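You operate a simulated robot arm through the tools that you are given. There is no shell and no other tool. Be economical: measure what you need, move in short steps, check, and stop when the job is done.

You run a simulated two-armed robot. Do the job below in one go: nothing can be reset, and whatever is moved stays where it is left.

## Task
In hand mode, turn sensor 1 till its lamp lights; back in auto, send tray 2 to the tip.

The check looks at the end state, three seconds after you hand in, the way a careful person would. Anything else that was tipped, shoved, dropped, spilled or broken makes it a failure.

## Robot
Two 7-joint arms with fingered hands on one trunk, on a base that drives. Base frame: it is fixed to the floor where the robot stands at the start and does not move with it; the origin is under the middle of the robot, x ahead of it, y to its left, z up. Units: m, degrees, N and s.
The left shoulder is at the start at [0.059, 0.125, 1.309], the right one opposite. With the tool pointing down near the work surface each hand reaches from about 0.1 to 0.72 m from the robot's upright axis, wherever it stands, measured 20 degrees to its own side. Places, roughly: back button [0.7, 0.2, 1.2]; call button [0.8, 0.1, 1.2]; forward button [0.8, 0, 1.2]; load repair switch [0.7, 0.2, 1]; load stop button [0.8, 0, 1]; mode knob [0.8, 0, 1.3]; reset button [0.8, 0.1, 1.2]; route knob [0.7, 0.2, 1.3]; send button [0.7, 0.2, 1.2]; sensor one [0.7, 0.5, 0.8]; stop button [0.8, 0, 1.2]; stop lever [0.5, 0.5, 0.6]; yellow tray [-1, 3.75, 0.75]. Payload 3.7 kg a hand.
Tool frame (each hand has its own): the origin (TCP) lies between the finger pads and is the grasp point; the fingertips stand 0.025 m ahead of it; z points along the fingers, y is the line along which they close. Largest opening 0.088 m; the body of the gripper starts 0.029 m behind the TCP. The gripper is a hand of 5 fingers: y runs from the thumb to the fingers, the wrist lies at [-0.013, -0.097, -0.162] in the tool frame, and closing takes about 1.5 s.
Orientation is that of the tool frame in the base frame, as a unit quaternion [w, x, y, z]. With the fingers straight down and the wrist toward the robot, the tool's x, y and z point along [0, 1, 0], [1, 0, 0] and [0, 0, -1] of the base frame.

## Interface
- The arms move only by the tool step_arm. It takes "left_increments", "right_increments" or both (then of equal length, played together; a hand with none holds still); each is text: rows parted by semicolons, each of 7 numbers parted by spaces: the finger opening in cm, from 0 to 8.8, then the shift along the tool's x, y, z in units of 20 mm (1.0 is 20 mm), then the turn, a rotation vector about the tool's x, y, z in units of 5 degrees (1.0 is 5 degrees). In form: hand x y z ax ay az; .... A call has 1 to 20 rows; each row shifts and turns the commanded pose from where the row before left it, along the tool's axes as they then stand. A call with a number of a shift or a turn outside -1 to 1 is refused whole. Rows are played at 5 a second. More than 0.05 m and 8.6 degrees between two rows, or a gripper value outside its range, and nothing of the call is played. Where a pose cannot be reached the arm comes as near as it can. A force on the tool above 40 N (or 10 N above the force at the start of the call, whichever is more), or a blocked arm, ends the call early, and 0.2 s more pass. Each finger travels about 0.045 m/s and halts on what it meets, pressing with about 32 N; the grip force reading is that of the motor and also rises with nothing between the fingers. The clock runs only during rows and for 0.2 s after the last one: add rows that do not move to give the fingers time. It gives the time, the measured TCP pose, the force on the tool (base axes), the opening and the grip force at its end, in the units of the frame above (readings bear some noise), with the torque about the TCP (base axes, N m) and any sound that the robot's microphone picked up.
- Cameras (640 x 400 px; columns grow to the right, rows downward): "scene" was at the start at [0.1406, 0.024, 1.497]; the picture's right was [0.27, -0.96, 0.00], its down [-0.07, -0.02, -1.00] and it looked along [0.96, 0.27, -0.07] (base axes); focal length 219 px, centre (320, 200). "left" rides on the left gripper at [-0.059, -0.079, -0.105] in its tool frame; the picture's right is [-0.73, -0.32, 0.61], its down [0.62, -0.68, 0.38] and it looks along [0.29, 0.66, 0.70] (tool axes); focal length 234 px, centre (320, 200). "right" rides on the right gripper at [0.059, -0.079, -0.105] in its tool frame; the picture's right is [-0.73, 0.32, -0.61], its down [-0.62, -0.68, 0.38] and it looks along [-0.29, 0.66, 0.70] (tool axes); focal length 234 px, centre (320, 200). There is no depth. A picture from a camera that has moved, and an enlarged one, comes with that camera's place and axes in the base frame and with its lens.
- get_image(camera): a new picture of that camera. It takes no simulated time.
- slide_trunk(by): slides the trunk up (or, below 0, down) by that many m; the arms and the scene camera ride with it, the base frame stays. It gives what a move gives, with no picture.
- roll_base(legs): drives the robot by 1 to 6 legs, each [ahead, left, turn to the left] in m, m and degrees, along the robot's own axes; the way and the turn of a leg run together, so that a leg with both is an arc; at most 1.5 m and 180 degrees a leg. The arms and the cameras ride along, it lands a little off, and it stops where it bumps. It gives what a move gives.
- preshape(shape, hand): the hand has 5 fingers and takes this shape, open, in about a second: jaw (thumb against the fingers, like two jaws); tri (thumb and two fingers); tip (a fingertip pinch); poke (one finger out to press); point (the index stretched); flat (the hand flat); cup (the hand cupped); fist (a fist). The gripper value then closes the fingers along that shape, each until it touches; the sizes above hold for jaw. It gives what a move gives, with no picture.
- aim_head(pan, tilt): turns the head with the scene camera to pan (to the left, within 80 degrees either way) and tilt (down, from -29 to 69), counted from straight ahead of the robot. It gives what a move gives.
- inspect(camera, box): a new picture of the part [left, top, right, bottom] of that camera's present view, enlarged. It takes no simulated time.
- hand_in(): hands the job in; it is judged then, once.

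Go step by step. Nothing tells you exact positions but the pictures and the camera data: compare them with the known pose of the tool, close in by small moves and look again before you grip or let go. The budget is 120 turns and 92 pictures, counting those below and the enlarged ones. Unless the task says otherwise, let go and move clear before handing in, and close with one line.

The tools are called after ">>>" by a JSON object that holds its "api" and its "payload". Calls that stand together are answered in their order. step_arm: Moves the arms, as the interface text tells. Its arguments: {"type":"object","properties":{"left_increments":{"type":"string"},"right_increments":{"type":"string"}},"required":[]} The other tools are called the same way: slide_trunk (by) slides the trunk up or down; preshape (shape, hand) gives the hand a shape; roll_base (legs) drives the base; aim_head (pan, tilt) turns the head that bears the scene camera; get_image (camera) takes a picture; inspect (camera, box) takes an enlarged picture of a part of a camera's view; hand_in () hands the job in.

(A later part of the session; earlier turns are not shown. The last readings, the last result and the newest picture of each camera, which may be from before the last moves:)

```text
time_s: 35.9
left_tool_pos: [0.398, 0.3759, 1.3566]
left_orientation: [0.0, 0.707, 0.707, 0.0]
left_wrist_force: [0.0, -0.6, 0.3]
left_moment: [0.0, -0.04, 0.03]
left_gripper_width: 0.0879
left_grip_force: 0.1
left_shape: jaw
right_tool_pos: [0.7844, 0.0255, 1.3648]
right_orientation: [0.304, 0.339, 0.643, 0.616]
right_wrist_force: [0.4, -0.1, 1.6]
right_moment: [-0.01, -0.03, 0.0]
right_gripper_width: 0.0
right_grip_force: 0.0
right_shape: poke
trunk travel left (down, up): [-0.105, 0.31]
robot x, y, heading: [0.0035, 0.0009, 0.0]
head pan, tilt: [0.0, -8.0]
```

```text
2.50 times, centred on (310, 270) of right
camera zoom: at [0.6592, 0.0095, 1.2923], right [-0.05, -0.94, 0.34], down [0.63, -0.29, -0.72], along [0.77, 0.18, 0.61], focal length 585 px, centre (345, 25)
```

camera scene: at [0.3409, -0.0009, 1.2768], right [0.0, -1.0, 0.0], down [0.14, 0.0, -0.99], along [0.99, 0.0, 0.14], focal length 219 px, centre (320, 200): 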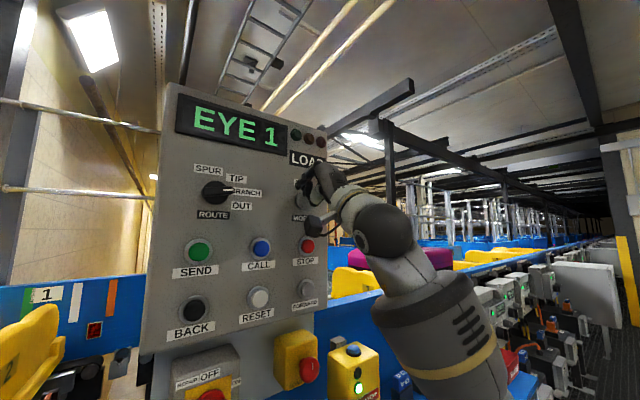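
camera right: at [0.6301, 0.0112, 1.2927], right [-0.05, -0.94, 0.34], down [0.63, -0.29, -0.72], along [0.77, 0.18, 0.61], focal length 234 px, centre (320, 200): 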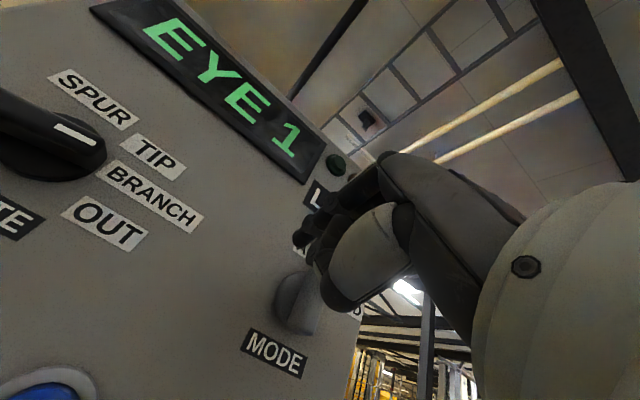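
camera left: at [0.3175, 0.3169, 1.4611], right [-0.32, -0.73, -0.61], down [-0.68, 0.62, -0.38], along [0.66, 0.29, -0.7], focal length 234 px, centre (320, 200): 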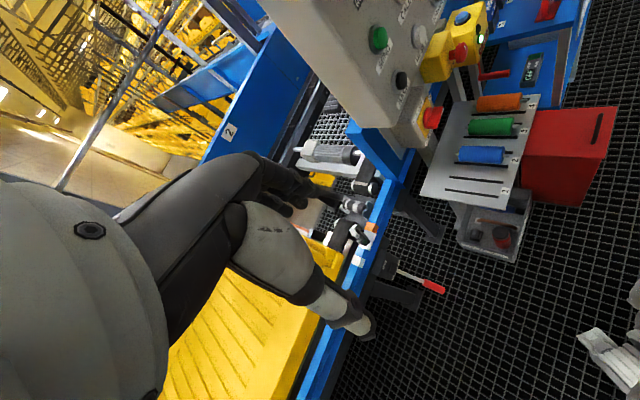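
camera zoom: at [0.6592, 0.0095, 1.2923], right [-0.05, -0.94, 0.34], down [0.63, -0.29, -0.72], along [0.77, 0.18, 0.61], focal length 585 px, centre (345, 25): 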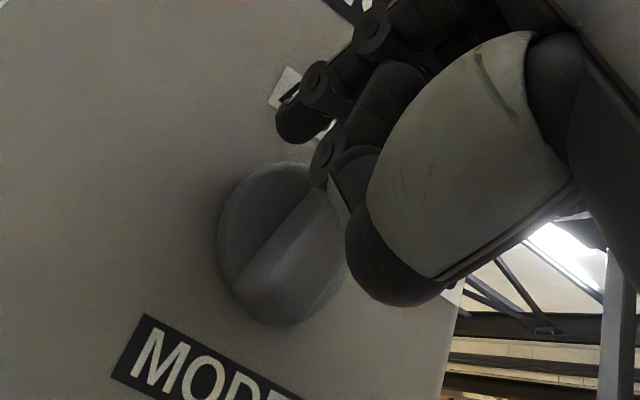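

The knob seems to have begun turning. Continue sweeping right.

>>> {"api": "step_arm", "payload": {"right_increments": "8.8 -0.3 0 0 0 0 0;8.8 -0.3 0 0 0 0 0;8.8 -0.3 0 0 0 0 0;8.8 -0.3 0 0 0 0 0;8.8 0 0 0 0 0 0"}}

>>> {"api": "inspect", "payload": {"camera": "scene", "box": [270, 140, 350, 240]}}

>>> {"api": "inspect", "payload": {"camera": "right", "box": [160, 190, 380, 380]}}

```text
time_s: 37.1
left_tool_pos: [0.3967, 0.3762, 1.3577]
left_orientation: [0.0, 0.706, 0.708, 0.0]
left_wrist_force: [0.1, -0.2, -0.1]
left_moment: [0.01, -0.02, 0.04]
left_gripper_width: 0.0877
left_grip_force: 0.1
left_shape: jaw
right_tool_pos: [0.7945, 0.0066, 1.3668]
right_orientation: [0.304, 0.338, 0.643, 0.616]
right_wrist_force: [-4.0, 5.6, 3.3]
right_moment: [0.05, -0.06, 0.13]
right_gripper_width: 0.0002
right_grip_force: 0.2
right_shape: poke
trunk travel left (down, up): [-0.105, 0.31]
robot x, y, heading: [-0.0006, -0.0034, 0.1]
head pan, tilt: [0.0, -8.0]
```

```text
4.00 times, centred on (310, 190) of scene
camera zoom: at [0.3396, 0.0002, 1.2773], right [0.0, -1.0, 0.0], down [0.14, 0.0, -0.99], along [0.99, 0.0, 0.14], focal length 876 px, centre (360, 240)
```

zoom: 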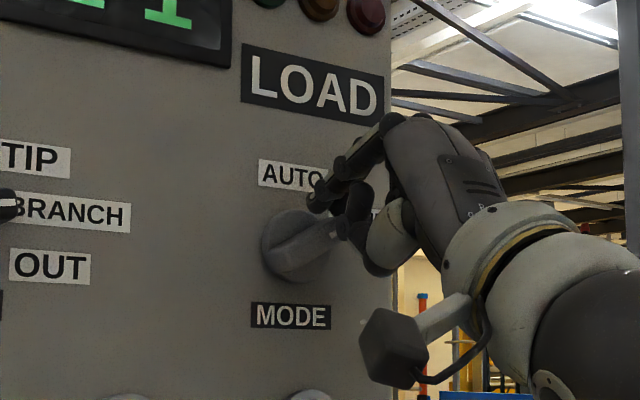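

```text
2.11 times, centred on (270, 285) of right
camera zoom: at [0.6713, -0.0084, 1.2934], right [-0.04, -0.94, 0.34], down [0.64, -0.29, -0.72], along [0.77, 0.18, 0.61], focal length 493 px, centre (425, 21)
```

zoom: 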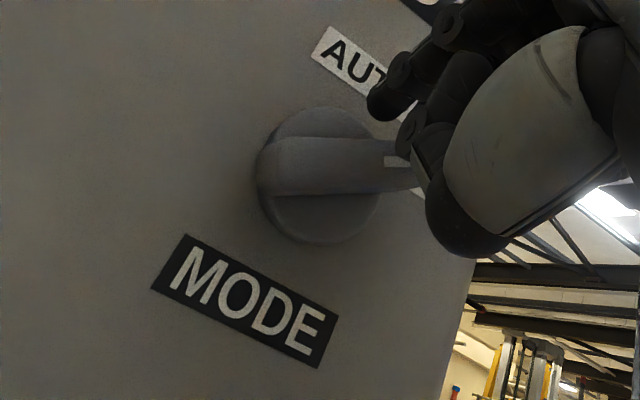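

The bar has turned clearly and now pushes against a stop: likely HAND. Back off and check.

>>> {"api": "step_arm", "payload": {"right_increments": "8.8 0.4 0 0 0 0 0;8.8 0 0 -1 0 0 0;8.8 0 0 -1 0 0 0;8.8 0 0 -1 0 0 0;8.8 -0.5 0 -1 0 0 0;8.8 -0.5 0 -1 0 0 0;8.8 -1 0 -1 0 0 0;8.8 -1 0 0 0 0 0;8.8 -1 0 0 0 0 0"}}

>>> {"api": "get_image", "payload": {"camera": "scene"}}

>>> {"api": "inspect", "payload": {"camera": "right", "box": [0, 50, 320, 350]}}

```text
time_s: 39.1
left_tool_pos: [0.397, 0.3749, 1.3562]
left_orientation: [0.0, 0.707, 0.707, 0.0]
left_wrist_force: [0.1, 0.3, 0.1]
left_moment: [0.0, 0.01, -0.02]
left_gripper_width: 0.0877
left_grip_force: 0.1
left_shape: jaw
right_tool_pos: [0.7441, -0.1244, 1.3678]
right_orientation: [0.303, 0.339, 0.643, 0.616]
right_wrist_force: [0.3, 0.5, 0.0]
right_moment: [-0.02, 0.01, -0.03]
right_gripper_width: 0.0
right_grip_force: 0.0
right_shape: poke
trunk travel left (down, up): [-0.105, 0.31]
robot x, y, heading: [-0.0018, -0.002, 0.1]
head pan, tilt: [0.0, -8.0]
```

```text
53 pictures are left
camera scene: at [0.3407, -0.0014, 1.2769], right [0.0, -1.0, 0.0], down [0.14, 0.0, -0.99], along [0.99, 0.0, 0.14], focal length 219 px, centre (320, 200)
```

scene: 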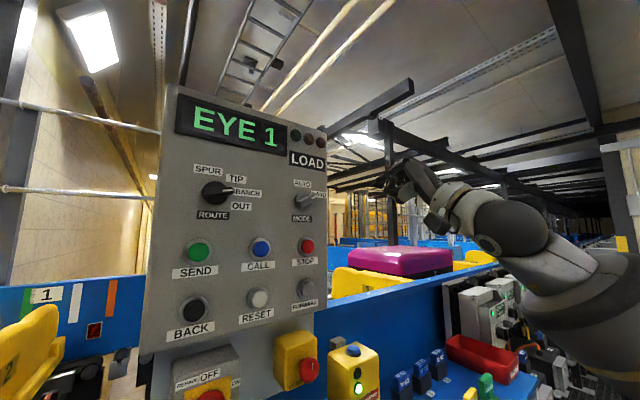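

```text
1.33 times, centred on (160, 200) of right
camera zoom: at [0.6186, -0.1397, 1.2959], right [-0.05, -0.94, 0.34], down [0.63, -0.29, -0.72], along [0.77, 0.18, 0.61], focal length 312 px, centre (533, 200)
```

zoom: 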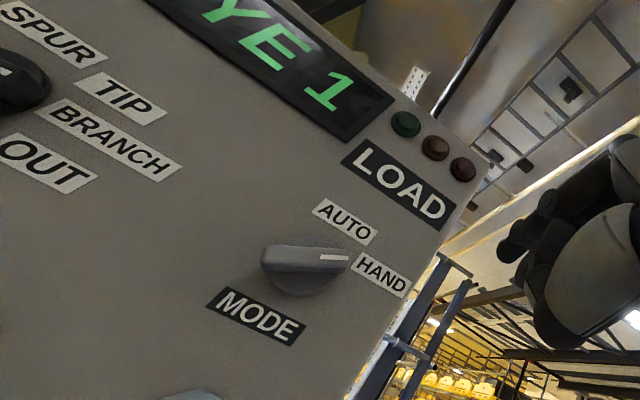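

HAND is set. Next, with the same finger, I'll move left to the route knob and stop just in front, below its right end.

>>> {"api": "step_arm", "payload": {"right_increments": "8.8 0.95 -0.17 0.2 0 0 0;8.8 0.95 -0.17 0.2 0 0 0;8.8 0.95 -0.17 0.2 0 0 0;8.8 0.95 -0.17 0.2 0 0 0;8.8 0.95 -0.17 0.2 0 0 0;8.8 0.95 -0.17 0.2 0 0 0;8.8 0.95 -0.17 0.2 0 0 0;8.8 0.95 -0.17 0.2 0 0 0;8.8 0.95 -0.17 0.2 0 0 0;8.8 0.95 -0.17 0.2 0 0 0;8.8 0.95 -0.17 0.2 0 0 0;8.8 0.95 -0.17 0.2 0 0 0;8.8 0.95 -0.17 0.2 0 0 0;8.8 0 0 1 0 0 0;8.8 0 0 0.5 0 0 0"}}

>>> {"api": "get_image", "payload": {"camera": "scene"}}

>>> {"api": "inspect", "payload": {"camera": "right", "box": [200, 150, 400, 350]}}

```text
time_s: 42.3
left_tool_pos: [0.3983, 0.375, 1.3569]
left_orientation: [0.0, 0.707, 0.707, 0.0]
left_wrist_force: [-0.4, 0.0, 0.3]
left_moment: [0.0, 0.0, -0.02]
left_gripper_width: 0.0879
left_grip_force: 0.2
left_shape: jaw
right_tool_pos: [0.7044, 0.0346, 1.3427]
right_orientation: [0.303, 0.337, 0.644, 0.616]
right_wrist_force: [0.6, -0.3, -0.6]
right_moment: [0.0, 0.02, 0.02]
right_gripper_width: 0.0
right_grip_force: 0.0
right_shape: poke
right hand out of reach, approached as far as the arm can: row 9, 10, 11, 12, 13
trunk travel left (down, up): [-0.105, 0.31]
robot x, y, heading: [0.0046, 0.0012, 0.0]
head pan, tilt: [0.0, -8.0]
```

```text
51 pictures are left
camera scene: at [0.3408, -0.001, 1.2769], right [0.0, -1.0, 0.0], down [0.14, 0.0, -0.99], along [0.99, 0.0, 0.14], focal length 219 px, centre (320, 200)
```

scene: 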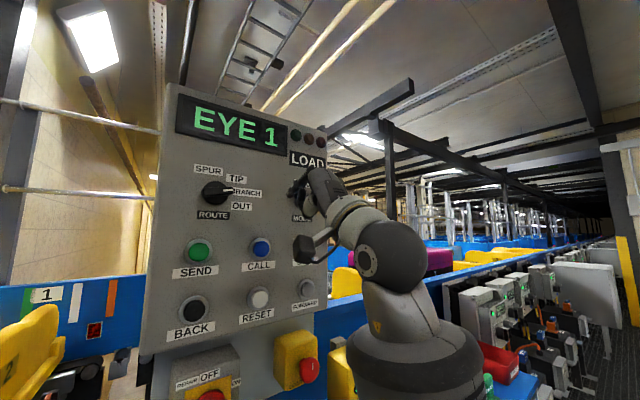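

```text
2.00 times, centred on (300, 250) of right
camera zoom: at [0.5793, 0.019, 1.2688], right [-0.04, -0.94, 0.34], down [0.63, -0.29, -0.72], along [0.77, 0.19, 0.61], focal length 468 px, centre (360, 100)
```

zoom: 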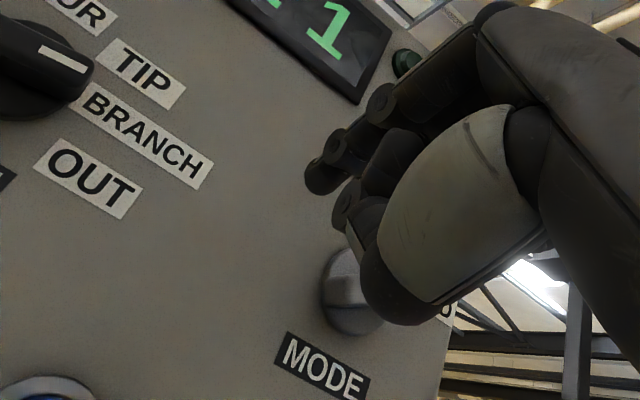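

The route knob is out of the right arm's reach from here, but I need to shift left for the sensor anyway. I'll retract the hand, then drive left 0.3 m.

>>> {"api": "step_arm", "payload": {"right_increments": "8.8 -0.5 0 -1 0 0 0;8.8 -0.5 0 -1 0 0 0;8.8 -0.5 0 -1 0 0 0;8.8 -0.5 0 -1 0 0 0;8.8 -0.5 0 -1 0 0 0;8.8 -1 0 -0.5 0 0 0;8.8 -1 0 -0.5 0 0 0;8.8 -1 0 0 0 0 0"}}

>>> {"api": "roll_base", "payload": {"legs": [[0, 0.3, 0]]}}

>>> {"api": "aim_head", "payload": {"pan": 15, "tilt": 35}}

>>> {"api": "get_image", "payload": {"camera": "scene"}}

>>> {"api": "get_image", "payload": {"camera": "left"}}

```text
time_s: 44.1
left_tool_pos: [0.3975, 0.3748, 1.3576]
left_orientation: [0.0, 0.707, 0.708, 0.0]
left_wrist_force: [0.0, 0.2, 0.4]
left_moment: [-0.03, 0.05, 0.02]
left_gripper_width: 0.0879
left_grip_force: 0.3
left_shape: jaw
right_tool_pos: [0.6706, -0.1238, 1.3456]
right_orientation: [0.303, 0.339, 0.643, 0.616]
right_wrist_force: [0.7, 0.1, 0.0]
right_moment: [-0.02, 0.0, -0.01]
right_gripper_width: 0.0
right_grip_force: 0.1
right_shape: poke
trunk travel left (down, up): [-0.105, 0.31]
robot x, y, heading: [0.0007, -0.0025, 0.1]
head pan, tilt: [0.0, -8.0]
```

```text
time_s: 47.3
left_tool_pos: [0.3937, 0.6749, 1.36]
left_orientation: [0.001, 0.706, 0.708, 0.002]
left_wrist_force: [0.5, 0.5, 0.6]
left_moment: [0.01, 0.0, -0.02]
left_gripper_width: 0.0877
left_grip_force: 0.3
left_shape: jaw
right_tool_pos: [0.6644, 0.1757, 1.3503]
right_orientation: [0.305, 0.337, 0.641, 0.619]
right_wrist_force: [-18.6, -20.7, 3.4]
right_moment: [-0.11, 0.03, -0.42]
right_gripper_width: 0.0003
right_grip_force: 0.0
right_shape: poke
trunk travel left (down, up): [-0.105, 0.31]
robot x, y, heading: [0.0015, 0.303, 0.3]
head pan, tilt: [0.0, -8.0]
```

```text
time_s: 48.4
left_tool_pos: [0.3928, 0.676, 1.358]
left_orientation: [0.001, 0.707, 0.708, 0.002]
left_wrist_force: [0.1, 0.2, -0.7]
left_moment: [0.01, -0.02, 0.02]
left_gripper_width: 0.0877
left_grip_force: 0.1
left_shape: jaw
right_tool_pos: [0.6653, 0.1749, 1.3494]
right_orientation: [0.306, 0.338, 0.64, 0.618]
right_wrist_force: [-19.8, -17.6, -0.1]
right_moment: [-0.12, 0.12, -0.32]
right_gripper_width: 0.0
right_grip_force: 0.1
right_shape: poke
trunk travel left (down, up): [-0.105, 0.31]
robot x, y, heading: [-0.0008, 0.3001, 0.2]
head pan, tilt: [15.0, 35.0]
```

```text
49 pictures are left
camera scene: at [0.3366, 0.3221, 1.2097], right [0.26, -0.97, 0.0], down [-0.55, -0.15, -0.82], along [0.79, 0.21, -0.57], focal length 219 px, centre (320, 200)
```

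scene: 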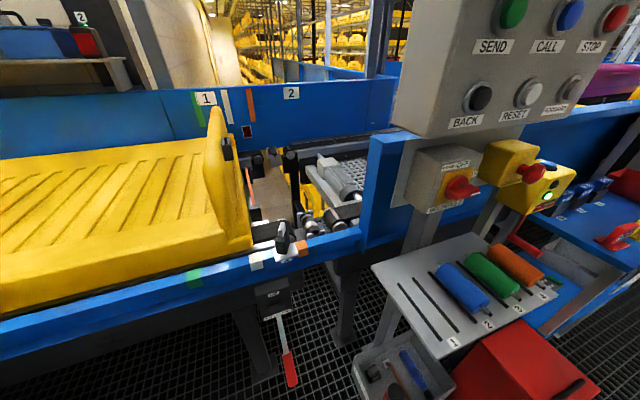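

```text
48 pictures are left
camera left: at [0.3127, 0.6165, 1.463], right [-0.32, -0.73, -0.61], down [-0.68, 0.62, -0.38], along [0.66, 0.29, -0.69], focal length 234 px, centre (320, 200)
```

left: 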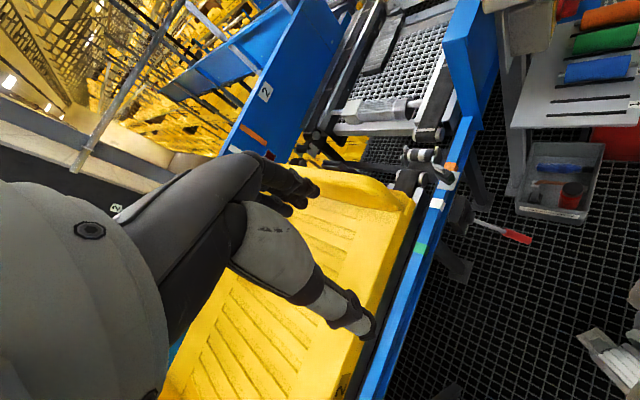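

The leftward drive brought the right finger onto the panel near the route knob (about 25 N). I'll back straight off along the tool axis and check the knobs.

>>> {"api": "step_arm", "payload": {"right_increments": "8.8 0 0 -0.5 0 0 0;8.8 0 0 -0.5 0 0 0;8.8 0 0 -1 0 0 0;8.8 -0.5 0 -1 0 0 0;8.8 -0.5 0 -1 0 0 0;8.8 -1 0 -1 0 0 0;8.8 -1 0 -0.5 0 0 0;8.8 -1 0 0 0 0 0;8.8 -1 0 0 0 0 0;8.8 -1 0 0 0 0 0;8.8 -1 0 0 0 0 0"}}

>>> {"api": "aim_head", "payload": {"pan": -5, "tilt": 0}}

>>> {"api": "get_image", "payload": {"camera": "scene"}}

```text
time_s: 50.8
left_tool_pos: [0.3957, 0.6787, 1.3565]
left_orientation: [0.001, 0.706, 0.708, 0.0]
left_wrist_force: [0.2, 0.3, -0.3]
left_moment: [0.0, 0.0, -0.04]
left_gripper_width: 0.0875
left_grip_force: 0.0
left_shape: jaw
right_tool_pos: [0.6594, 0.0062, 1.3516]
right_orientation: [0.308, 0.341, 0.639, 0.617]
right_wrist_force: [0.1, 0.6, 0.7]
right_moment: [-0.01, -0.01, 0.0]
right_gripper_width: 0.0002
right_grip_force: 0.1
right_shape: poke
right hand out of reach, approached as far as the arm can: row 11
trunk travel left (down, up): [-0.105, 0.31]
robot x, y, heading: [-0.0003, 0.3027, 0.1]
head pan, tilt: [15.0, 35.0]
```

```text
time_s: 51.8
left_tool_pos: [0.3977, 0.6784, 1.3571]
left_orientation: [0.0, 0.706, 0.708, 0.0]
left_wrist_force: [-0.4, 0.8, 0.1]
left_moment: [0.01, 0.03, -0.02]
left_gripper_width: 0.0878
left_grip_force: 0.1
left_shape: jaw
right_tool_pos: [0.6604, 0.0076, 1.3513]
right_orientation: [0.306, 0.339, 0.64, 0.618]
right_wrist_force: [-0.2, 0.4, 0.4]
right_moment: [-0.01, -0.02, -0.04]
right_gripper_width: 0.0001
right_grip_force: 0.1
right_shape: poke
trunk travel left (down, up): [-0.105, 0.31]
robot x, y, heading: [0.0013, 0.3054, 0.1]
head pan, tilt: [-5.0, 0.0]
```

```text
47 pictures are left
camera scene: at [0.3446, 0.2944, 1.2645], right [-0.09, -1.0, 0.0], down [0.0, 0.0, -1.0], along [1.0, -0.09, 0.0], focal length 219 px, centre (320, 200)
```

scene: 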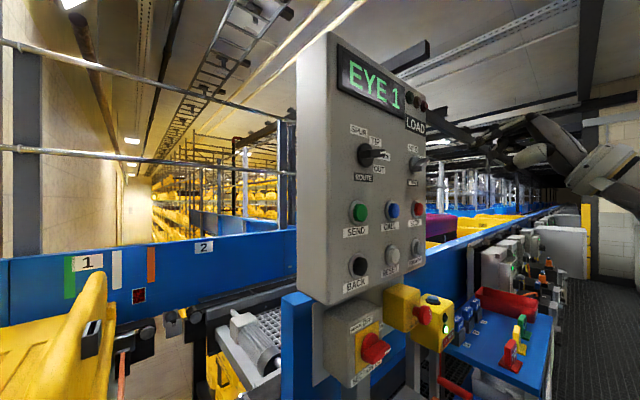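

>>> {"api": "inspect", "payload": {"camera": "scene", "box": [335, 115, 435, 200]}}

>>> {"api": "inspect", "payload": {"camera": "right", "box": [0, 0, 400, 400]}}

```text
4.71 times, centred on (385, 158) of scene
camera zoom: at [0.3446, 0.2944, 1.2645], right [-0.09, -1.0, 0.0], down [0.0, 0.0, -1.0], along [1.0, -0.09, 0.0], focal length 1031 px, centre (14, 400)
```

zoom: 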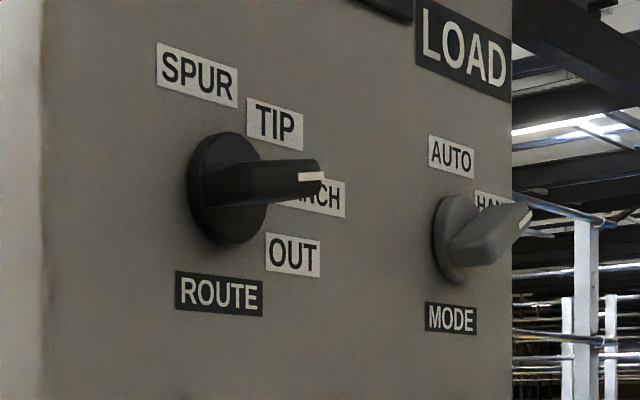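

```text
1.00 times, centred on (200, 200) of right (not enlarged: the box is as wide or as high as the picture)
camera zoom: at [0.5362, -0.0074, 1.278], right [-0.05, -0.94, 0.33], down [0.64, -0.29, -0.72], along [0.77, 0.17, 0.61], focal length 234 px, centre (440, 200)
```

zoom: 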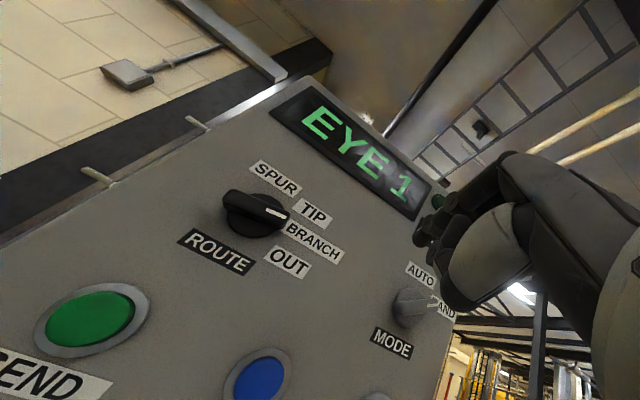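

Both knobs are intact: MODE on HAND, ROUTE still on BRANCH. Now I bring the finger in front of the route knob, below its right end.

>>> {"api": "step_arm", "payload": {"right_increments": "8.8 0.78 -0.24 0.68 0 0 0;8.8 0.78 -0.24 0.68 0 0 0;8.8 0.78 -0.24 0.68 0 0 0;8.8 0.78 -0.24 0.68 0 0 0;8.8 0.78 -0.24 0.68 0 0 0;8.8 0.78 -0.24 0.68 0 0 0;8.8 0 0 0 0 0 0"}}

>>> {"api": "inspect", "payload": {"camera": "scene", "box": [335, 115, 435, 200]}}

```text
time_s: 53.4
left_tool_pos: [0.3972, 0.6787, 1.3575]
left_orientation: [0.001, 0.707, 0.708, 0.0]
left_wrist_force: [-0.3, 0.1, -0.6]
left_moment: [-0.01, 0.03, 0.0]
left_gripper_width: 0.0876
left_grip_force: 0.1
left_shape: jaw
right_tool_pos: [0.6713, 0.1253, 1.3194]
right_orientation: [0.305, 0.338, 0.641, 0.618]
right_wrist_force: [-0.3, -0.4, 0.2]
right_moment: [0.01, 0.01, 0.0]
right_gripper_width: 0.0
right_grip_force: 0.0
right_shape: poke
trunk travel left (down, up): [-0.105, 0.31]
robot x, y, heading: [0.0008, 0.3055, -0.2]
head pan, tilt: [-5.0, 0.0]
```

```text
4.71 times, centred on (385, 158) of scene
camera zoom: at [0.3444, 0.2941, 1.2647], right [-0.09, -1.0, 0.0], down [0.0, 0.0, -1.0], along [1.0, -0.09, 0.0], focal length 1031 px, centre (14, 400)
```

zoom: 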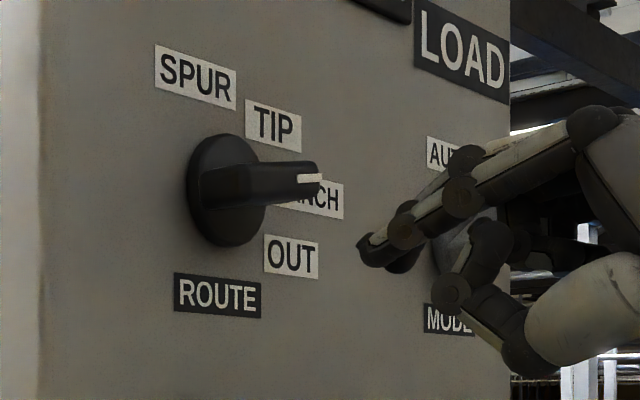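

The tip is below right of the bar's end. Advance 31 mm and push up gently.

>>> {"api": "step_arm", "payload": {"right_increments": "8.8 0 0 0.5 0 0 0;8.8 0 0 0.5 0 0 0;8.8 0 0.06 0.55 0 0 0;8.8 0 0.3 0 0 0 0;8.8 0 0.3 0 0 0 0;8.8 0 0.3 0 0 0 0;8.8 0 0.2 0 0 0 0;8.8 0 0 0 0 0 0"}}

>>> {"api": "inspect", "payload": {"camera": "scene", "box": [335, 115, 435, 200]}}

```text
time_s: 55.2
left_tool_pos: [0.399, 0.6781, 1.3564]
left_orientation: [-0.001, 0.706, 0.708, 0.0]
left_wrist_force: [-0.8, 0.4, 0.7]
left_moment: [0.0, -0.02, 0.02]
left_gripper_width: 0.088
left_grip_force: 0.0
left_shape: jaw
right_tool_pos: [0.6978, 0.1425, 1.3389]
right_orientation: [0.306, 0.338, 0.641, 0.617]
right_wrist_force: [-1.0, -4.1, -3.1]
right_moment: [-0.01, 0.05, -0.01]
right_gripper_width: 0.0
right_grip_force: 0.1
right_shape: poke
trunk travel left (down, up): [-0.105, 0.31]
robot x, y, heading: [0.0025, 0.3041, -0.1]
head pan, tilt: [-5.0, 0.0]
```

```text
4.71 times, centred on (385, 158) of scene
camera zoom: at [0.3449, 0.2938, 1.2644], right [-0.09, -1.0, 0.0], down [0.0, 0.0, -1.0], along [1.0, -0.09, 0.0], focal length 1031 px, centre (14, 400)
```

zoom: 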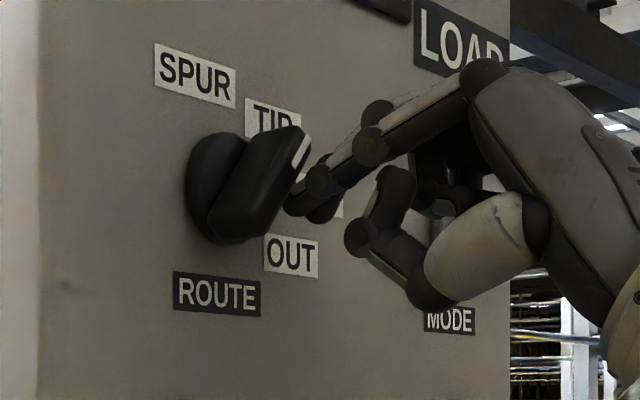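

The bar turned roughly 40°. Back off downward and out, then look straight on.

>>> {"api": "step_arm", "payload": {"right_increments": "8.8 0 -0.4 0 0 0 0;8.8 -0.3 -0.2 -1 0 0 0;8.8 -0.3 0 -1 0 0 0;8.8 -0.3 0 -1 0 0 0;8.8 -0.6 0 -1 0 0 0;8.8 -1 0 -1 0 0 0"}}

>>> {"api": "inspect", "payload": {"camera": "scene", "box": [335, 115, 435, 200]}}

>>> {"api": "inspect", "payload": {"camera": "right", "box": [0, 0, 320, 300]}}

```text
time_s: 56.6
left_tool_pos: [0.3962, 0.6779, 1.358]
left_orientation: [0.001, 0.706, 0.708, 0.0]
left_wrist_force: [0.2, 0.2, 0.0]
left_moment: [0.04, -0.04, 0.05]
left_gripper_width: 0.0877
left_grip_force: 0.0
left_shape: jaw
right_tool_pos: [0.6459, 0.0431, 1.3345]
right_orientation: [0.305, 0.338, 0.641, 0.618]
right_wrist_force: [0.3, -0.7, 0.5]
right_moment: [0.0, 0.01, 0.0]
right_gripper_width: 0.0
right_grip_force: 0.0
right_shape: poke
trunk travel left (down, up): [-0.105, 0.31]
robot x, y, heading: [0.0003, 0.3033, 0.1]
head pan, tilt: [-5.0, 0.0]
```

```text
4.71 times, centred on (385, 158) of scene
camera zoom: at [0.3438, 0.2939, 1.2649], right [-0.09, -1.0, 0.0], down [0.0, 0.0, -1.0], along [1.0, -0.09, 0.0], focal length 1031 px, centre (14, 400)
```

zoom: 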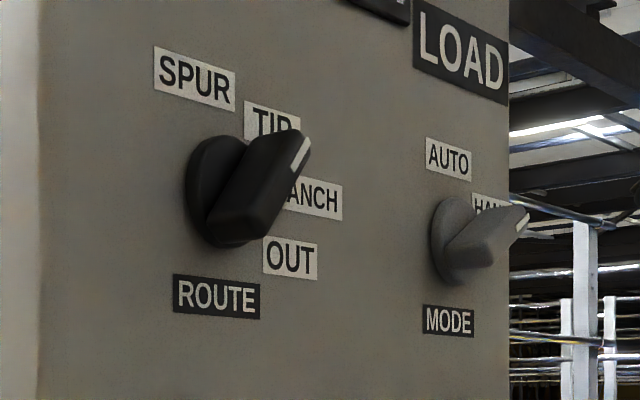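

```text
1.33 times, centred on (160, 150) of right
camera zoom: at [0.5204, 0.0285, 1.2606], right [-0.05, -0.94, 0.33], down [0.64, -0.29, -0.72], along [0.77, 0.18, 0.61], focal length 312 px, centre (533, 267)
```

zoom: 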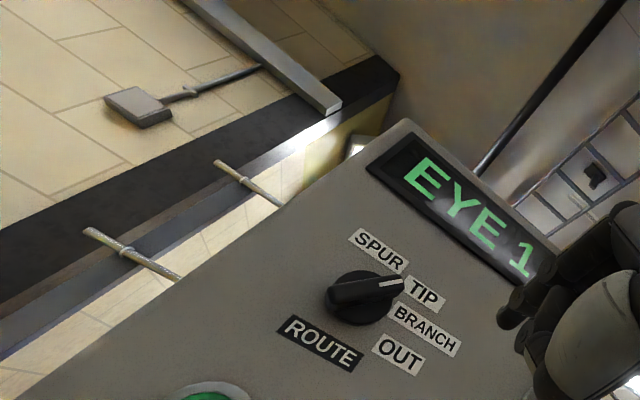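

ROUTE now points at TIP and MODE at HAND. Now the sensor: I'll aim the head at it and zoom.

>>> {"api": "aim_head", "payload": {"pan": 25, "tilt": 45}}

>>> {"api": "inspect", "payload": {"camera": "scene", "box": [240, 100, 400, 260]}}

```text
time_s: 57.8
left_tool_pos: [0.3976, 0.6784, 1.3574]
left_orientation: [0.0, 0.706, 0.708, 0.0]
left_wrist_force: [-0.1, 0.3, 0.5]
left_moment: [0.02, 0.0, 0.01]
left_gripper_width: 0.0879
left_grip_force: 0.0
left_shape: jaw
right_tool_pos: [0.6453, 0.045, 1.3328]
right_orientation: [0.304, 0.338, 0.642, 0.617]
right_wrist_force: [0.4, -0.4, -0.2]
right_moment: [0.0, -0.01, -0.04]
right_gripper_width: 0.0001
right_grip_force: 0.1
right_shape: poke
trunk travel left (down, up): [-0.105, 0.31]
robot x, y, heading: [0.0006, 0.3005, -0.0]
head pan, tilt: [25.0, 45.0]
```

```text
2.50 times, centred on (320, 180) of scene
camera zoom: at [0.3306, 0.3356, 1.1965], right [0.4, -0.91, 0.0], down [-0.62, -0.28, -0.73], along [0.67, 0.3, -0.68], focal length 548 px, centre (320, 250)
```

zoom: 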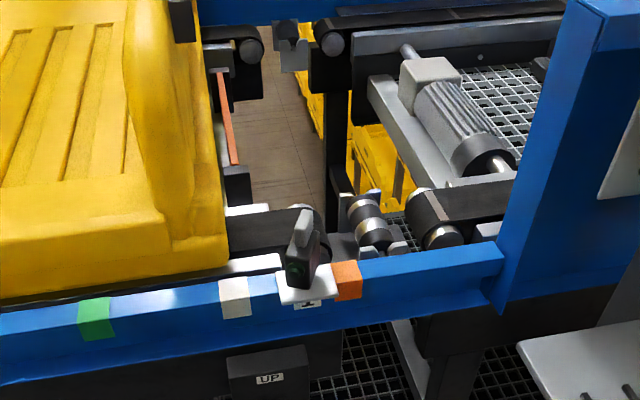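

>>> {"api": "inspect", "payload": {"camera": "scene", "box": [295, 155, 345, 205]}}

```text
8.00 times, centred on (320, 180) of scene
camera zoom: at [0.3306, 0.3356, 1.1965], right [0.4, -0.91, 0.0], down [-0.62, -0.28, -0.73], along [0.67, 0.3, -0.68], focal length 1752 px, centre (320, 360)
```

zoom: 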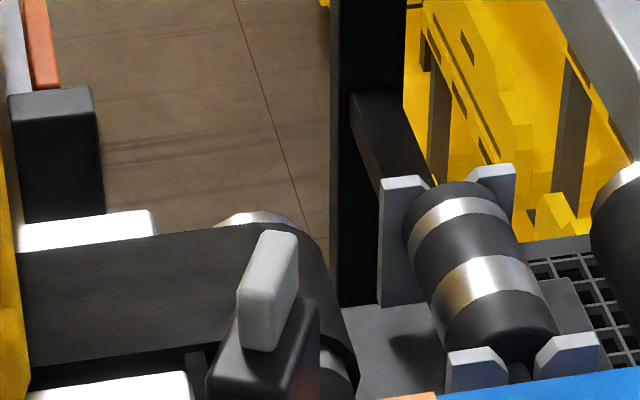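

The sensor is a small black box with a grey fin on top and a dark green lamp on its near face; the reflector lies at heading about 36°. I'll bring the left hand down in front of it for a closer view.

>>> {"api": "step_arm", "payload": {"left_increments": "8.8 -0.52 0.59 1 0 0 0;8.8 -0.52 0.59 1 0 0 0;8.8 -0.52 0.59 1 0 0 0;8.8 -0.52 0.59 1 0 0 0;8.8 -0.52 0.59 1 0 0 0;8.8 -0.52 0.59 1 0 0 0;8.8 -0.52 0.59 1 0 0 0;8.8 -0.52 0.59 1 0 0 0;8.8 -0.52 0.59 1 0 0 0;8.8 -0.52 0.59 1 0 0 0;8.8 -0.52 0.59 1 0 0 0;8.8 -0.52 0.59 1 0 0 0;8.8 -0.52 0.59 1 0 0 0;8.8 -0.52 0.59 1 0 0 0;8.8 -0.52 0.59 1 0 0 0;8.8 -0.52 0.59 1 0 0 0;8.8 -0.52 0.59 0.9 0 0 0"}}

>>> {"api": "preshape", "payload": {"shape": "poke", "hand": "left"}}

>>> {"api": "get_image", "payload": {"camera": "left"}}

>>> {"api": "get_image", "payload": {"camera": "scene"}}

```text
time_s: 61.4
left_tool_pos: [0.5997, 0.502, 1.0186]
left_orientation: [0.0, 0.706, 0.708, 0.001]
left_wrist_force: [0.2, -0.5, -0.3]
left_moment: [-0.01, 0.03, -0.01]
left_gripper_width: 0.0878
left_grip_force: 0.1
left_shape: jaw
right_tool_pos: [0.6471, 0.0447, 1.333]
right_orientation: [0.305, 0.339, 0.641, 0.617]
right_wrist_force: [1.0, 0.7, 0.2]
right_moment: [-0.02, 0.01, -0.01]
right_gripper_width: 0.0
right_grip_force: 0.0
right_shape: poke
trunk travel left (down, up): [-0.105, 0.31]
robot x, y, heading: [0.0, 0.3022, 0.2]
head pan, tilt: [25.0, 45.0]
```

```text
time_s: 62.2
left_tool_pos: [0.5983, 0.5028, 1.0202]
left_orientation: [0.0, 0.707, 0.707, 0.0]
left_wrist_force: [0.2, 0.1, -0.3]
left_moment: [0.01, 0.0, 0.02]
left_gripper_width: 0.0
left_grip_force: 0.1
left_shape: poke
right_tool_pos: [0.6449, 0.044, 1.3327]
right_orientation: [0.305, 0.339, 0.642, 0.617]
right_wrist_force: [-0.9, 0.0, 0.2]
right_moment: [0.03, 0.01, 0.02]
right_gripper_width: 0.0002
right_grip_force: 0.1
right_shape: poke
trunk travel left (down, up): [-0.105, 0.31]
robot x, y, heading: [0.001, 0.3002, -0.1]
head pan, tilt: [25.0, 45.0]
```

```text
38 pictures are left
camera left: at [0.518, 0.4437, 1.1235], right [-0.32, -0.73, -0.61], down [-0.68, 0.62, -0.38], along [0.66, 0.29, -0.7], focal length 234 px, centre (320, 200)
```

left: 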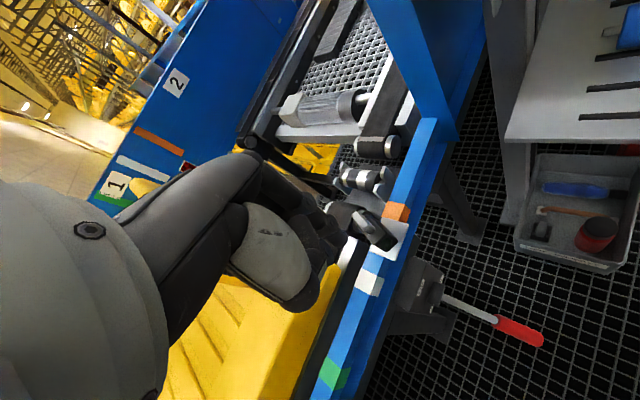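

```text
37 pictures are left
camera scene: at [0.3311, 0.3341, 1.196], right [0.39, -0.92, 0.0], down [-0.63, -0.27, -0.73], along [0.67, 0.28, -0.69], focal length 219 px, centre (320, 200)
```

scene: 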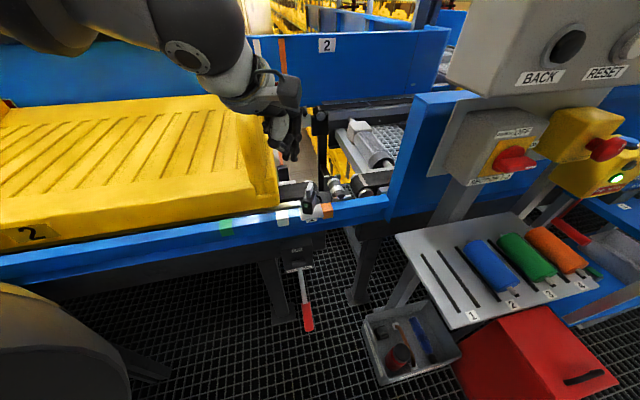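

>>> {"api": "inspect", "payload": {"camera": "left", "box": [310, 180, 430, 280]}}

>>> {"api": "inspect", "payload": {"camera": "scene", "box": [270, 160, 350, 230]}}

```text
4.00 times, centred on (370, 230) of left
camera zoom: at [0.518, 0.4437, 1.1235], right [-0.32, -0.73, -0.61], down [-0.68, 0.62, -0.38], along [0.66, 0.29, -0.7], focal length 937 px, centre (120, 80)
```

zoom: 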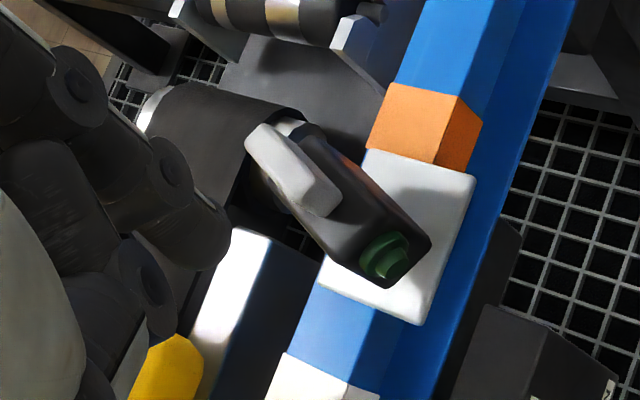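

```text
5.71 times, centred on (310, 195) of scene
camera zoom: at [0.3311, 0.3341, 1.196], right [0.39, -0.92, 0.0], down [-0.63, -0.27, -0.73], along [0.67, 0.28, -0.69], focal length 1252 px, centre (377, 229)
```

zoom: 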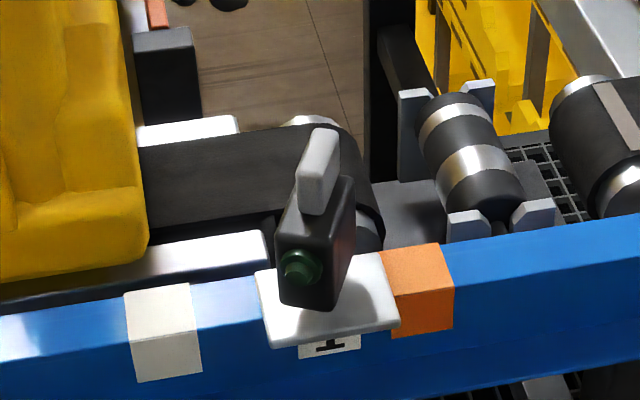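

The sensor's heading is about 15°, while the reflector is at about 36°, so it needs roughly 20° counter-clockwise. I'll yaw the left hand to match the rail and place the poke finger above-left of the lamp end.

>>> {"api": "step_arm", "payload": {"left_increments": "8.8 0 0 0 0 0 -1;8.8 0 0 0 0 0 -1;8.8 0 0 0 0 0 -1;8.8 0 0 0 0 0 -1;8.8 0 0 0 0 0 -1;8.8 0 0 0 0 0 -1;8.8 0 0 0 0 0 -1;8.8 0 0 0 0 0 -0.2;8.8 -0.06 0.55 0.9 0 0 0;8.8 -0.06 0.55 0.9 0 0 0;8.8 -0.06 0.55 0.9 0 0 0;8.8 -0.06 0.55 0.9 0 0 0;8.8 -0.06 0.55 0.9 0 0 0;8.8 -0.06 0.55 0.9 0 0 0;8.8 -0.06 0.5 0.9 0 0 0"}}

>>> {"api": "inspect", "payload": {"camera": "scene", "box": [260, 130, 360, 230]}}

>>> {"api": "get_image", "payload": {"camera": "left"}}

```text
time_s: 65.5
left_tool_pos: [0.6662, 0.5393, 0.8912]
left_orientation: [0.0, 0.453, 0.891, 0.0]
left_wrist_force: [-1.3, -0.2, 0.3]
left_moment: [0.0, -0.02, 0.0]
left_gripper_width: 0.0001
left_grip_force: 0.0
left_shape: poke
right_tool_pos: [0.6463, 0.0448, 1.3325]
right_orientation: [0.305, 0.338, 0.642, 0.617]
right_wrist_force: [0.5, 1.4, -0.5]
right_moment: [0.02, 0.0, -0.01]
right_gripper_width: 0.0
right_grip_force: 0.0
right_shape: poke
trunk travel left (down, up): [-0.105, 0.31]
robot x, y, heading: [-0.0001, 0.3037, -0.0]
head pan, tilt: [25.0, 45.0]
```

```text
4.00 times, centred on (310, 180) of scene
camera zoom: at [0.3317, 0.3341, 1.1958], right [0.39, -0.92, 0.0], down [-0.63, -0.26, -0.73], along [0.67, 0.28, -0.69], focal length 876 px, centre (360, 280)
```

zoom: 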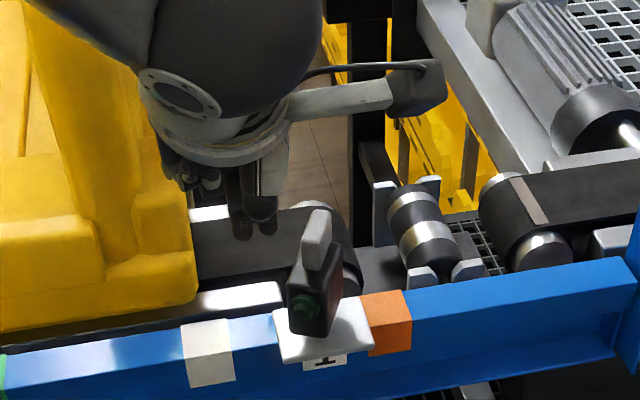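

```text
33 pictures are left
camera left: at [0.6349, 0.4461, 0.9963], right [0.17, -0.78, -0.61], down [-0.92, 0.1, -0.38], along [0.36, 0.62, -0.7], focal length 234 px, centre (320, 200)
```

left: 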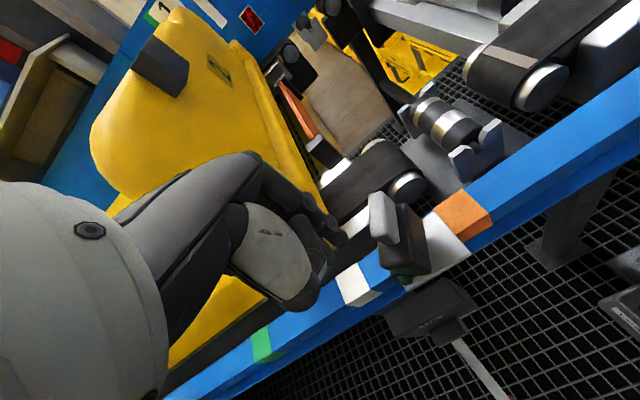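

>>> {"api": "inspect", "payload": {"camera": "left", "box": [280, 160, 480, 320]}}

```text
2.50 times, centred on (380, 240) of left
camera zoom: at [0.6349, 0.4461, 0.9963], right [0.17, -0.78, -0.61], down [-0.92, 0.1, -0.38], along [0.36, 0.62, -0.7], focal length 585 px, centre (170, 100)
```

zoom: 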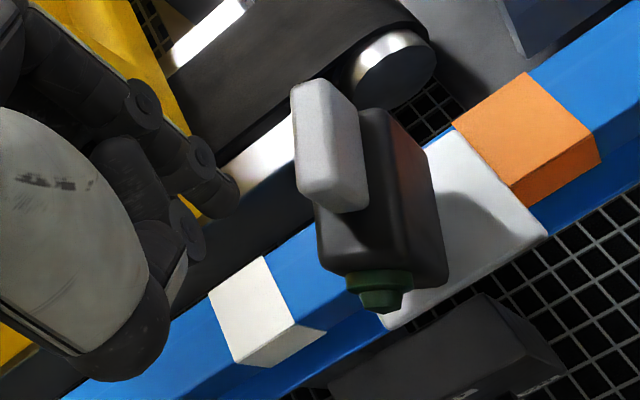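

Better triangulation: the lamp is at (.656,.507,.828), the box top about .845. I'll move the finger back 14 mm, descend 42 mm beside the lamp end, and check.

>>> {"api": "step_arm", "payload": {"left_increments": "8.8 0 -0.7 0 0 0 0;8.8 0 0 0.7 0 0 0;8.8 0 0 0.7 0 0 0;8.8 0 0 0.7 0 0 0;8.8 0 0 0 0 0 0"}}

>>> {"api": "inspect", "payload": {"camera": "left", "box": [280, 160, 480, 320]}}

>>> {"api": "inspect", "payload": {"camera": "scene", "box": [270, 150, 350, 220]}}

```text
time_s: 66.7
left_tool_pos: [0.6524, 0.5322, 0.8508]
left_orientation: [0.001, 0.453, 0.891, 0.0]
left_wrist_force: [-0.4, 0.4, 0.2]
left_moment: [-0.01, 0.0, -0.01]
left_gripper_width: 0.0
left_grip_force: 0.1
left_shape: poke
right_tool_pos: [0.6449, 0.0449, 1.3333]
right_orientation: [0.304, 0.338, 0.642, 0.617]
right_wrist_force: [-0.6, 0.0, -0.1]
right_moment: [0.01, -0.07, 0.01]
right_gripper_width: 0.0
right_grip_force: 0.1
right_shape: poke
trunk travel left (down, up): [-0.105, 0.31]
robot x, y, heading: [0.0007, 0.3037, -0.1]
head pan, tilt: [25.0, 45.0]
```

```text
2.50 times, centred on (380, 240) of left
camera zoom: at [0.6225, 0.4381, 0.9552], right [0.17, -0.78, -0.61], down [-0.92, 0.1, -0.38], along [0.36, 0.62, -0.7], focal length 585 px, centre (170, 100)
```

zoom: 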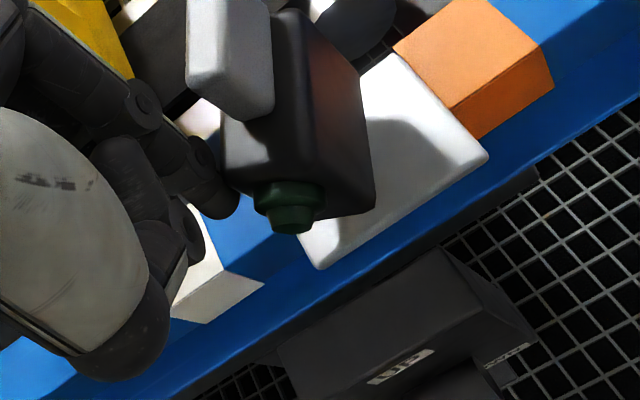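

```text
5.71 times, centred on (310, 185) of scene
camera zoom: at [0.3309, 0.334, 1.1961], right [0.39, -0.92, 0.0], down [-0.63, -0.26, -0.73], along [0.67, 0.28, -0.69], focal length 1252 px, centre (377, 286)
```

zoom: 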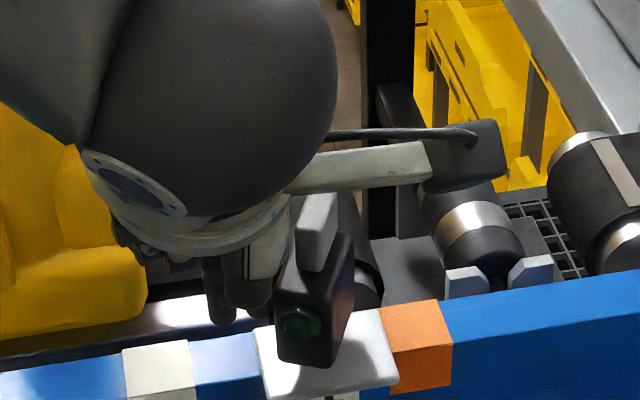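

The finger is right beside the box's lamp end. I'll push right in small steps and watch the lamp.

>>> {"api": "step_arm", "payload": {"left_increments": "8.8 -0.2 0 0 0 0 0;8.8 -0.2 0 0 0 0 0;8.8 -0.1 0 0 0 0 0;8.8 0 0 0 0 0 0"}}

>>> {"api": "inspect", "payload": {"camera": "left", "box": [280, 160, 480, 320]}}

```text
time_s: 67.7
left_tool_pos: [0.6595, 0.5252, 0.8513]
left_orientation: [0.0, 0.452, 0.892, 0.0]
left_wrist_force: [-3.1, 3.2, 1.1]
left_moment: [0.04, 0.01, 0.04]
left_gripper_width: 0.0
left_grip_force: 0.0
left_shape: poke
right_tool_pos: [0.6449, 0.0443, 1.3337]
right_orientation: [0.305, 0.338, 0.642, 0.617]
right_wrist_force: [-0.2, 0.4, -0.3]
right_moment: [-0.03, 0.04, -0.01]
right_gripper_width: 0.0
right_grip_force: 0.0
right_shape: poke
trunk travel left (down, up): [-0.105, 0.31]
robot x, y, heading: [0.0032, 0.3018, -0.0]
head pan, tilt: [25.0, 45.0]
```

```text
2.50 times, centred on (380, 240) of left
camera zoom: at [0.6281, 0.4302, 0.9554], right [0.17, -0.78, -0.61], down [-0.92, 0.1, -0.38], along [0.36, 0.62, -0.7], focal length 585 px, centre (170, 100)
```

zoom: 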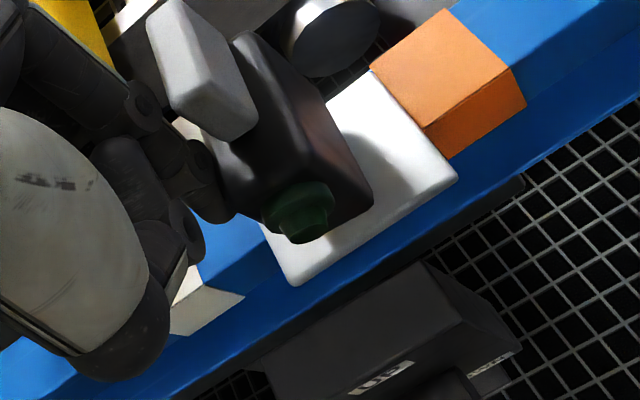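

It has turned about 15° and is nearly square with the rail. A little further.

>>> {"api": "step_arm", "payload": {"left_increments": "8.8 -0.12 0 0 0 0 0;8.8 0 0 0 0 0 0"}}

>>> {"api": "inspect", "payload": {"camera": "left", "box": [280, 160, 480, 320]}}

```text
time_s: 68.2
left_tool_pos: [0.6606, 0.5222, 0.8514]
left_orientation: [0.0, 0.453, 0.892, 0.0]
left_wrist_force: [-2.4, 1.8, 1.1]
left_moment: [0.03, 0.04, -0.02]
left_gripper_width: 0.0001
left_grip_force: 0.0
left_shape: poke
right_tool_pos: [0.6448, 0.0454, 1.3348]
right_orientation: [0.305, 0.339, 0.642, 0.617]
right_wrist_force: [0.1, -0.4, 0.3]
right_moment: [0.01, -0.01, 0.01]
right_gripper_width: 0.0
right_grip_force: 0.0
right_shape: poke
trunk travel left (down, up): [-0.105, 0.31]
robot x, y, heading: [0.0026, 0.301, 0.2]
head pan, tilt: [25.0, 45.0]
```

```text
2.50 times, centred on (380, 240) of left
camera zoom: at [0.6295, 0.4278, 0.9559], right [0.17, -0.78, -0.61], down [-0.92, 0.1, -0.38], along [0.36, 0.62, -0.7], focal length 585 px, centre (170, 100)
```

zoom: 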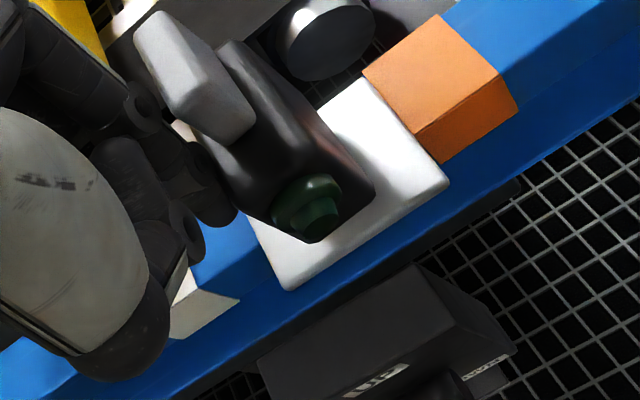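

The lamp is still dark and the box now looks turned to about 45°, likely past the 36° target. I'll lift off, open the hand to a jaw, and view again so I can grip the fin by its ends and turn it both ways.

>>> {"api": "step_arm", "payload": {"left_increments": "8.8 0.3 0 0 0 0 0;8.8 0 -0.3 -1 0 0 0;8.8 0 -0.3 -1 0 0 0;8.8 0 -0.3 -1 0 0 0;8.8 0 0 -1 0 0 0"}}

>>> {"api": "preshape", "payload": {"shape": "jaw", "hand": "left"}}

>>> {"api": "inspect", "payload": {"camera": "scene", "box": [270, 150, 350, 220]}}

>>> {"api": "inspect", "payload": {"camera": "left", "box": [280, 160, 480, 320]}}

```text
time_s: 69.5
left_tool_pos: [0.6429, 0.5147, 0.9306]
left_orientation: [0.0, 0.453, 0.892, 0.0]
left_wrist_force: [-0.3, -0.1, 0.0]
left_moment: [0.03, 0.0, -0.01]
left_gripper_width: 0.0
left_grip_force: 0.1
left_shape: poke
right_tool_pos: [0.6452, 0.043, 1.3332]
right_orientation: [0.306, 0.338, 0.641, 0.617]
right_wrist_force: [-0.2, -0.9, -0.3]
right_moment: [0.0, 0.01, -0.01]
right_gripper_width: 0.0
right_grip_force: 0.1
right_shape: poke
trunk travel left (down, up): [-0.105, 0.31]
robot x, y, heading: [0.0004, 0.301, 0.4]
head pan, tilt: [25.0, 45.0]
```

```text
time_s: 70.3
left_tool_pos: [0.6426, 0.5149, 0.9301]
left_orientation: [0.0, 0.453, 0.891, 0.0]
left_wrist_force: [-0.1, -0.3, 0.3]
left_moment: [-0.02, 0.0, -0.03]
left_gripper_width: 0.0877
left_grip_force: 0.0
left_shape: jaw
right_tool_pos: [0.6458, 0.0436, 1.3332]
right_orientation: [0.305, 0.339, 0.642, 0.616]
right_wrist_force: [-0.2, -0.2, 0.4]
right_moment: [0.0, -0.01, 0.02]
right_gripper_width: 0.0
right_grip_force: 0.0
right_shape: poke
trunk travel left (down, up): [-0.105, 0.31]
robot x, y, heading: [-0.0009, 0.2988, 0.4]
head pan, tilt: [25.0, 45.0]
```

```text
5.71 times, centred on (310, 185) of scene
camera zoom: at [0.3279, 0.342, 1.1971], right [0.48, -0.88, 0.0], down [-0.59, -0.33, -0.74], along [0.65, 0.35, -0.68], focal length 1252 px, centre (377, 286)
```

zoom: 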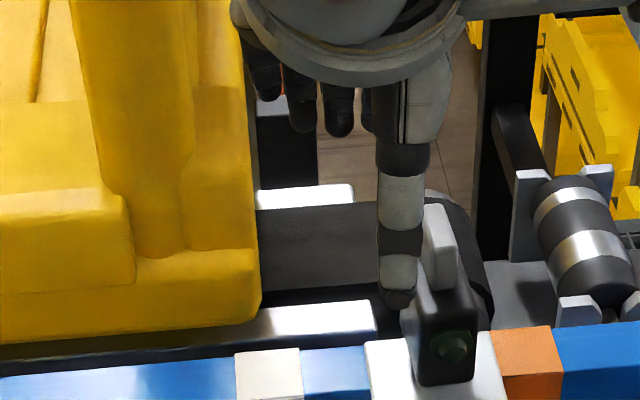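

```text
2.50 times, centred on (380, 240) of left
camera zoom: at [0.6125, 0.4218, 1.0349], right [0.17, -0.78, -0.61], down [-0.92, 0.1, -0.38], along [0.36, 0.62, -0.7], focal length 585 px, centre (170, 100)
```

zoom: 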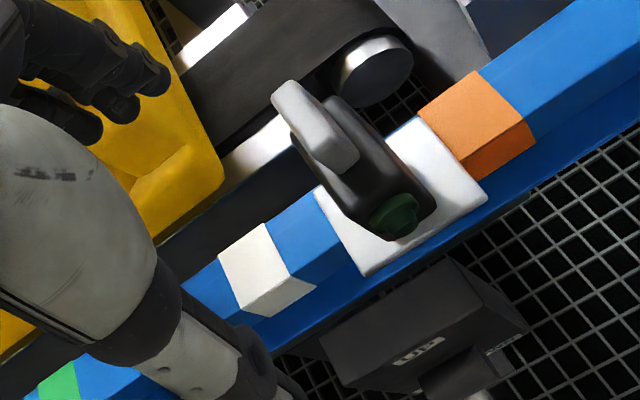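

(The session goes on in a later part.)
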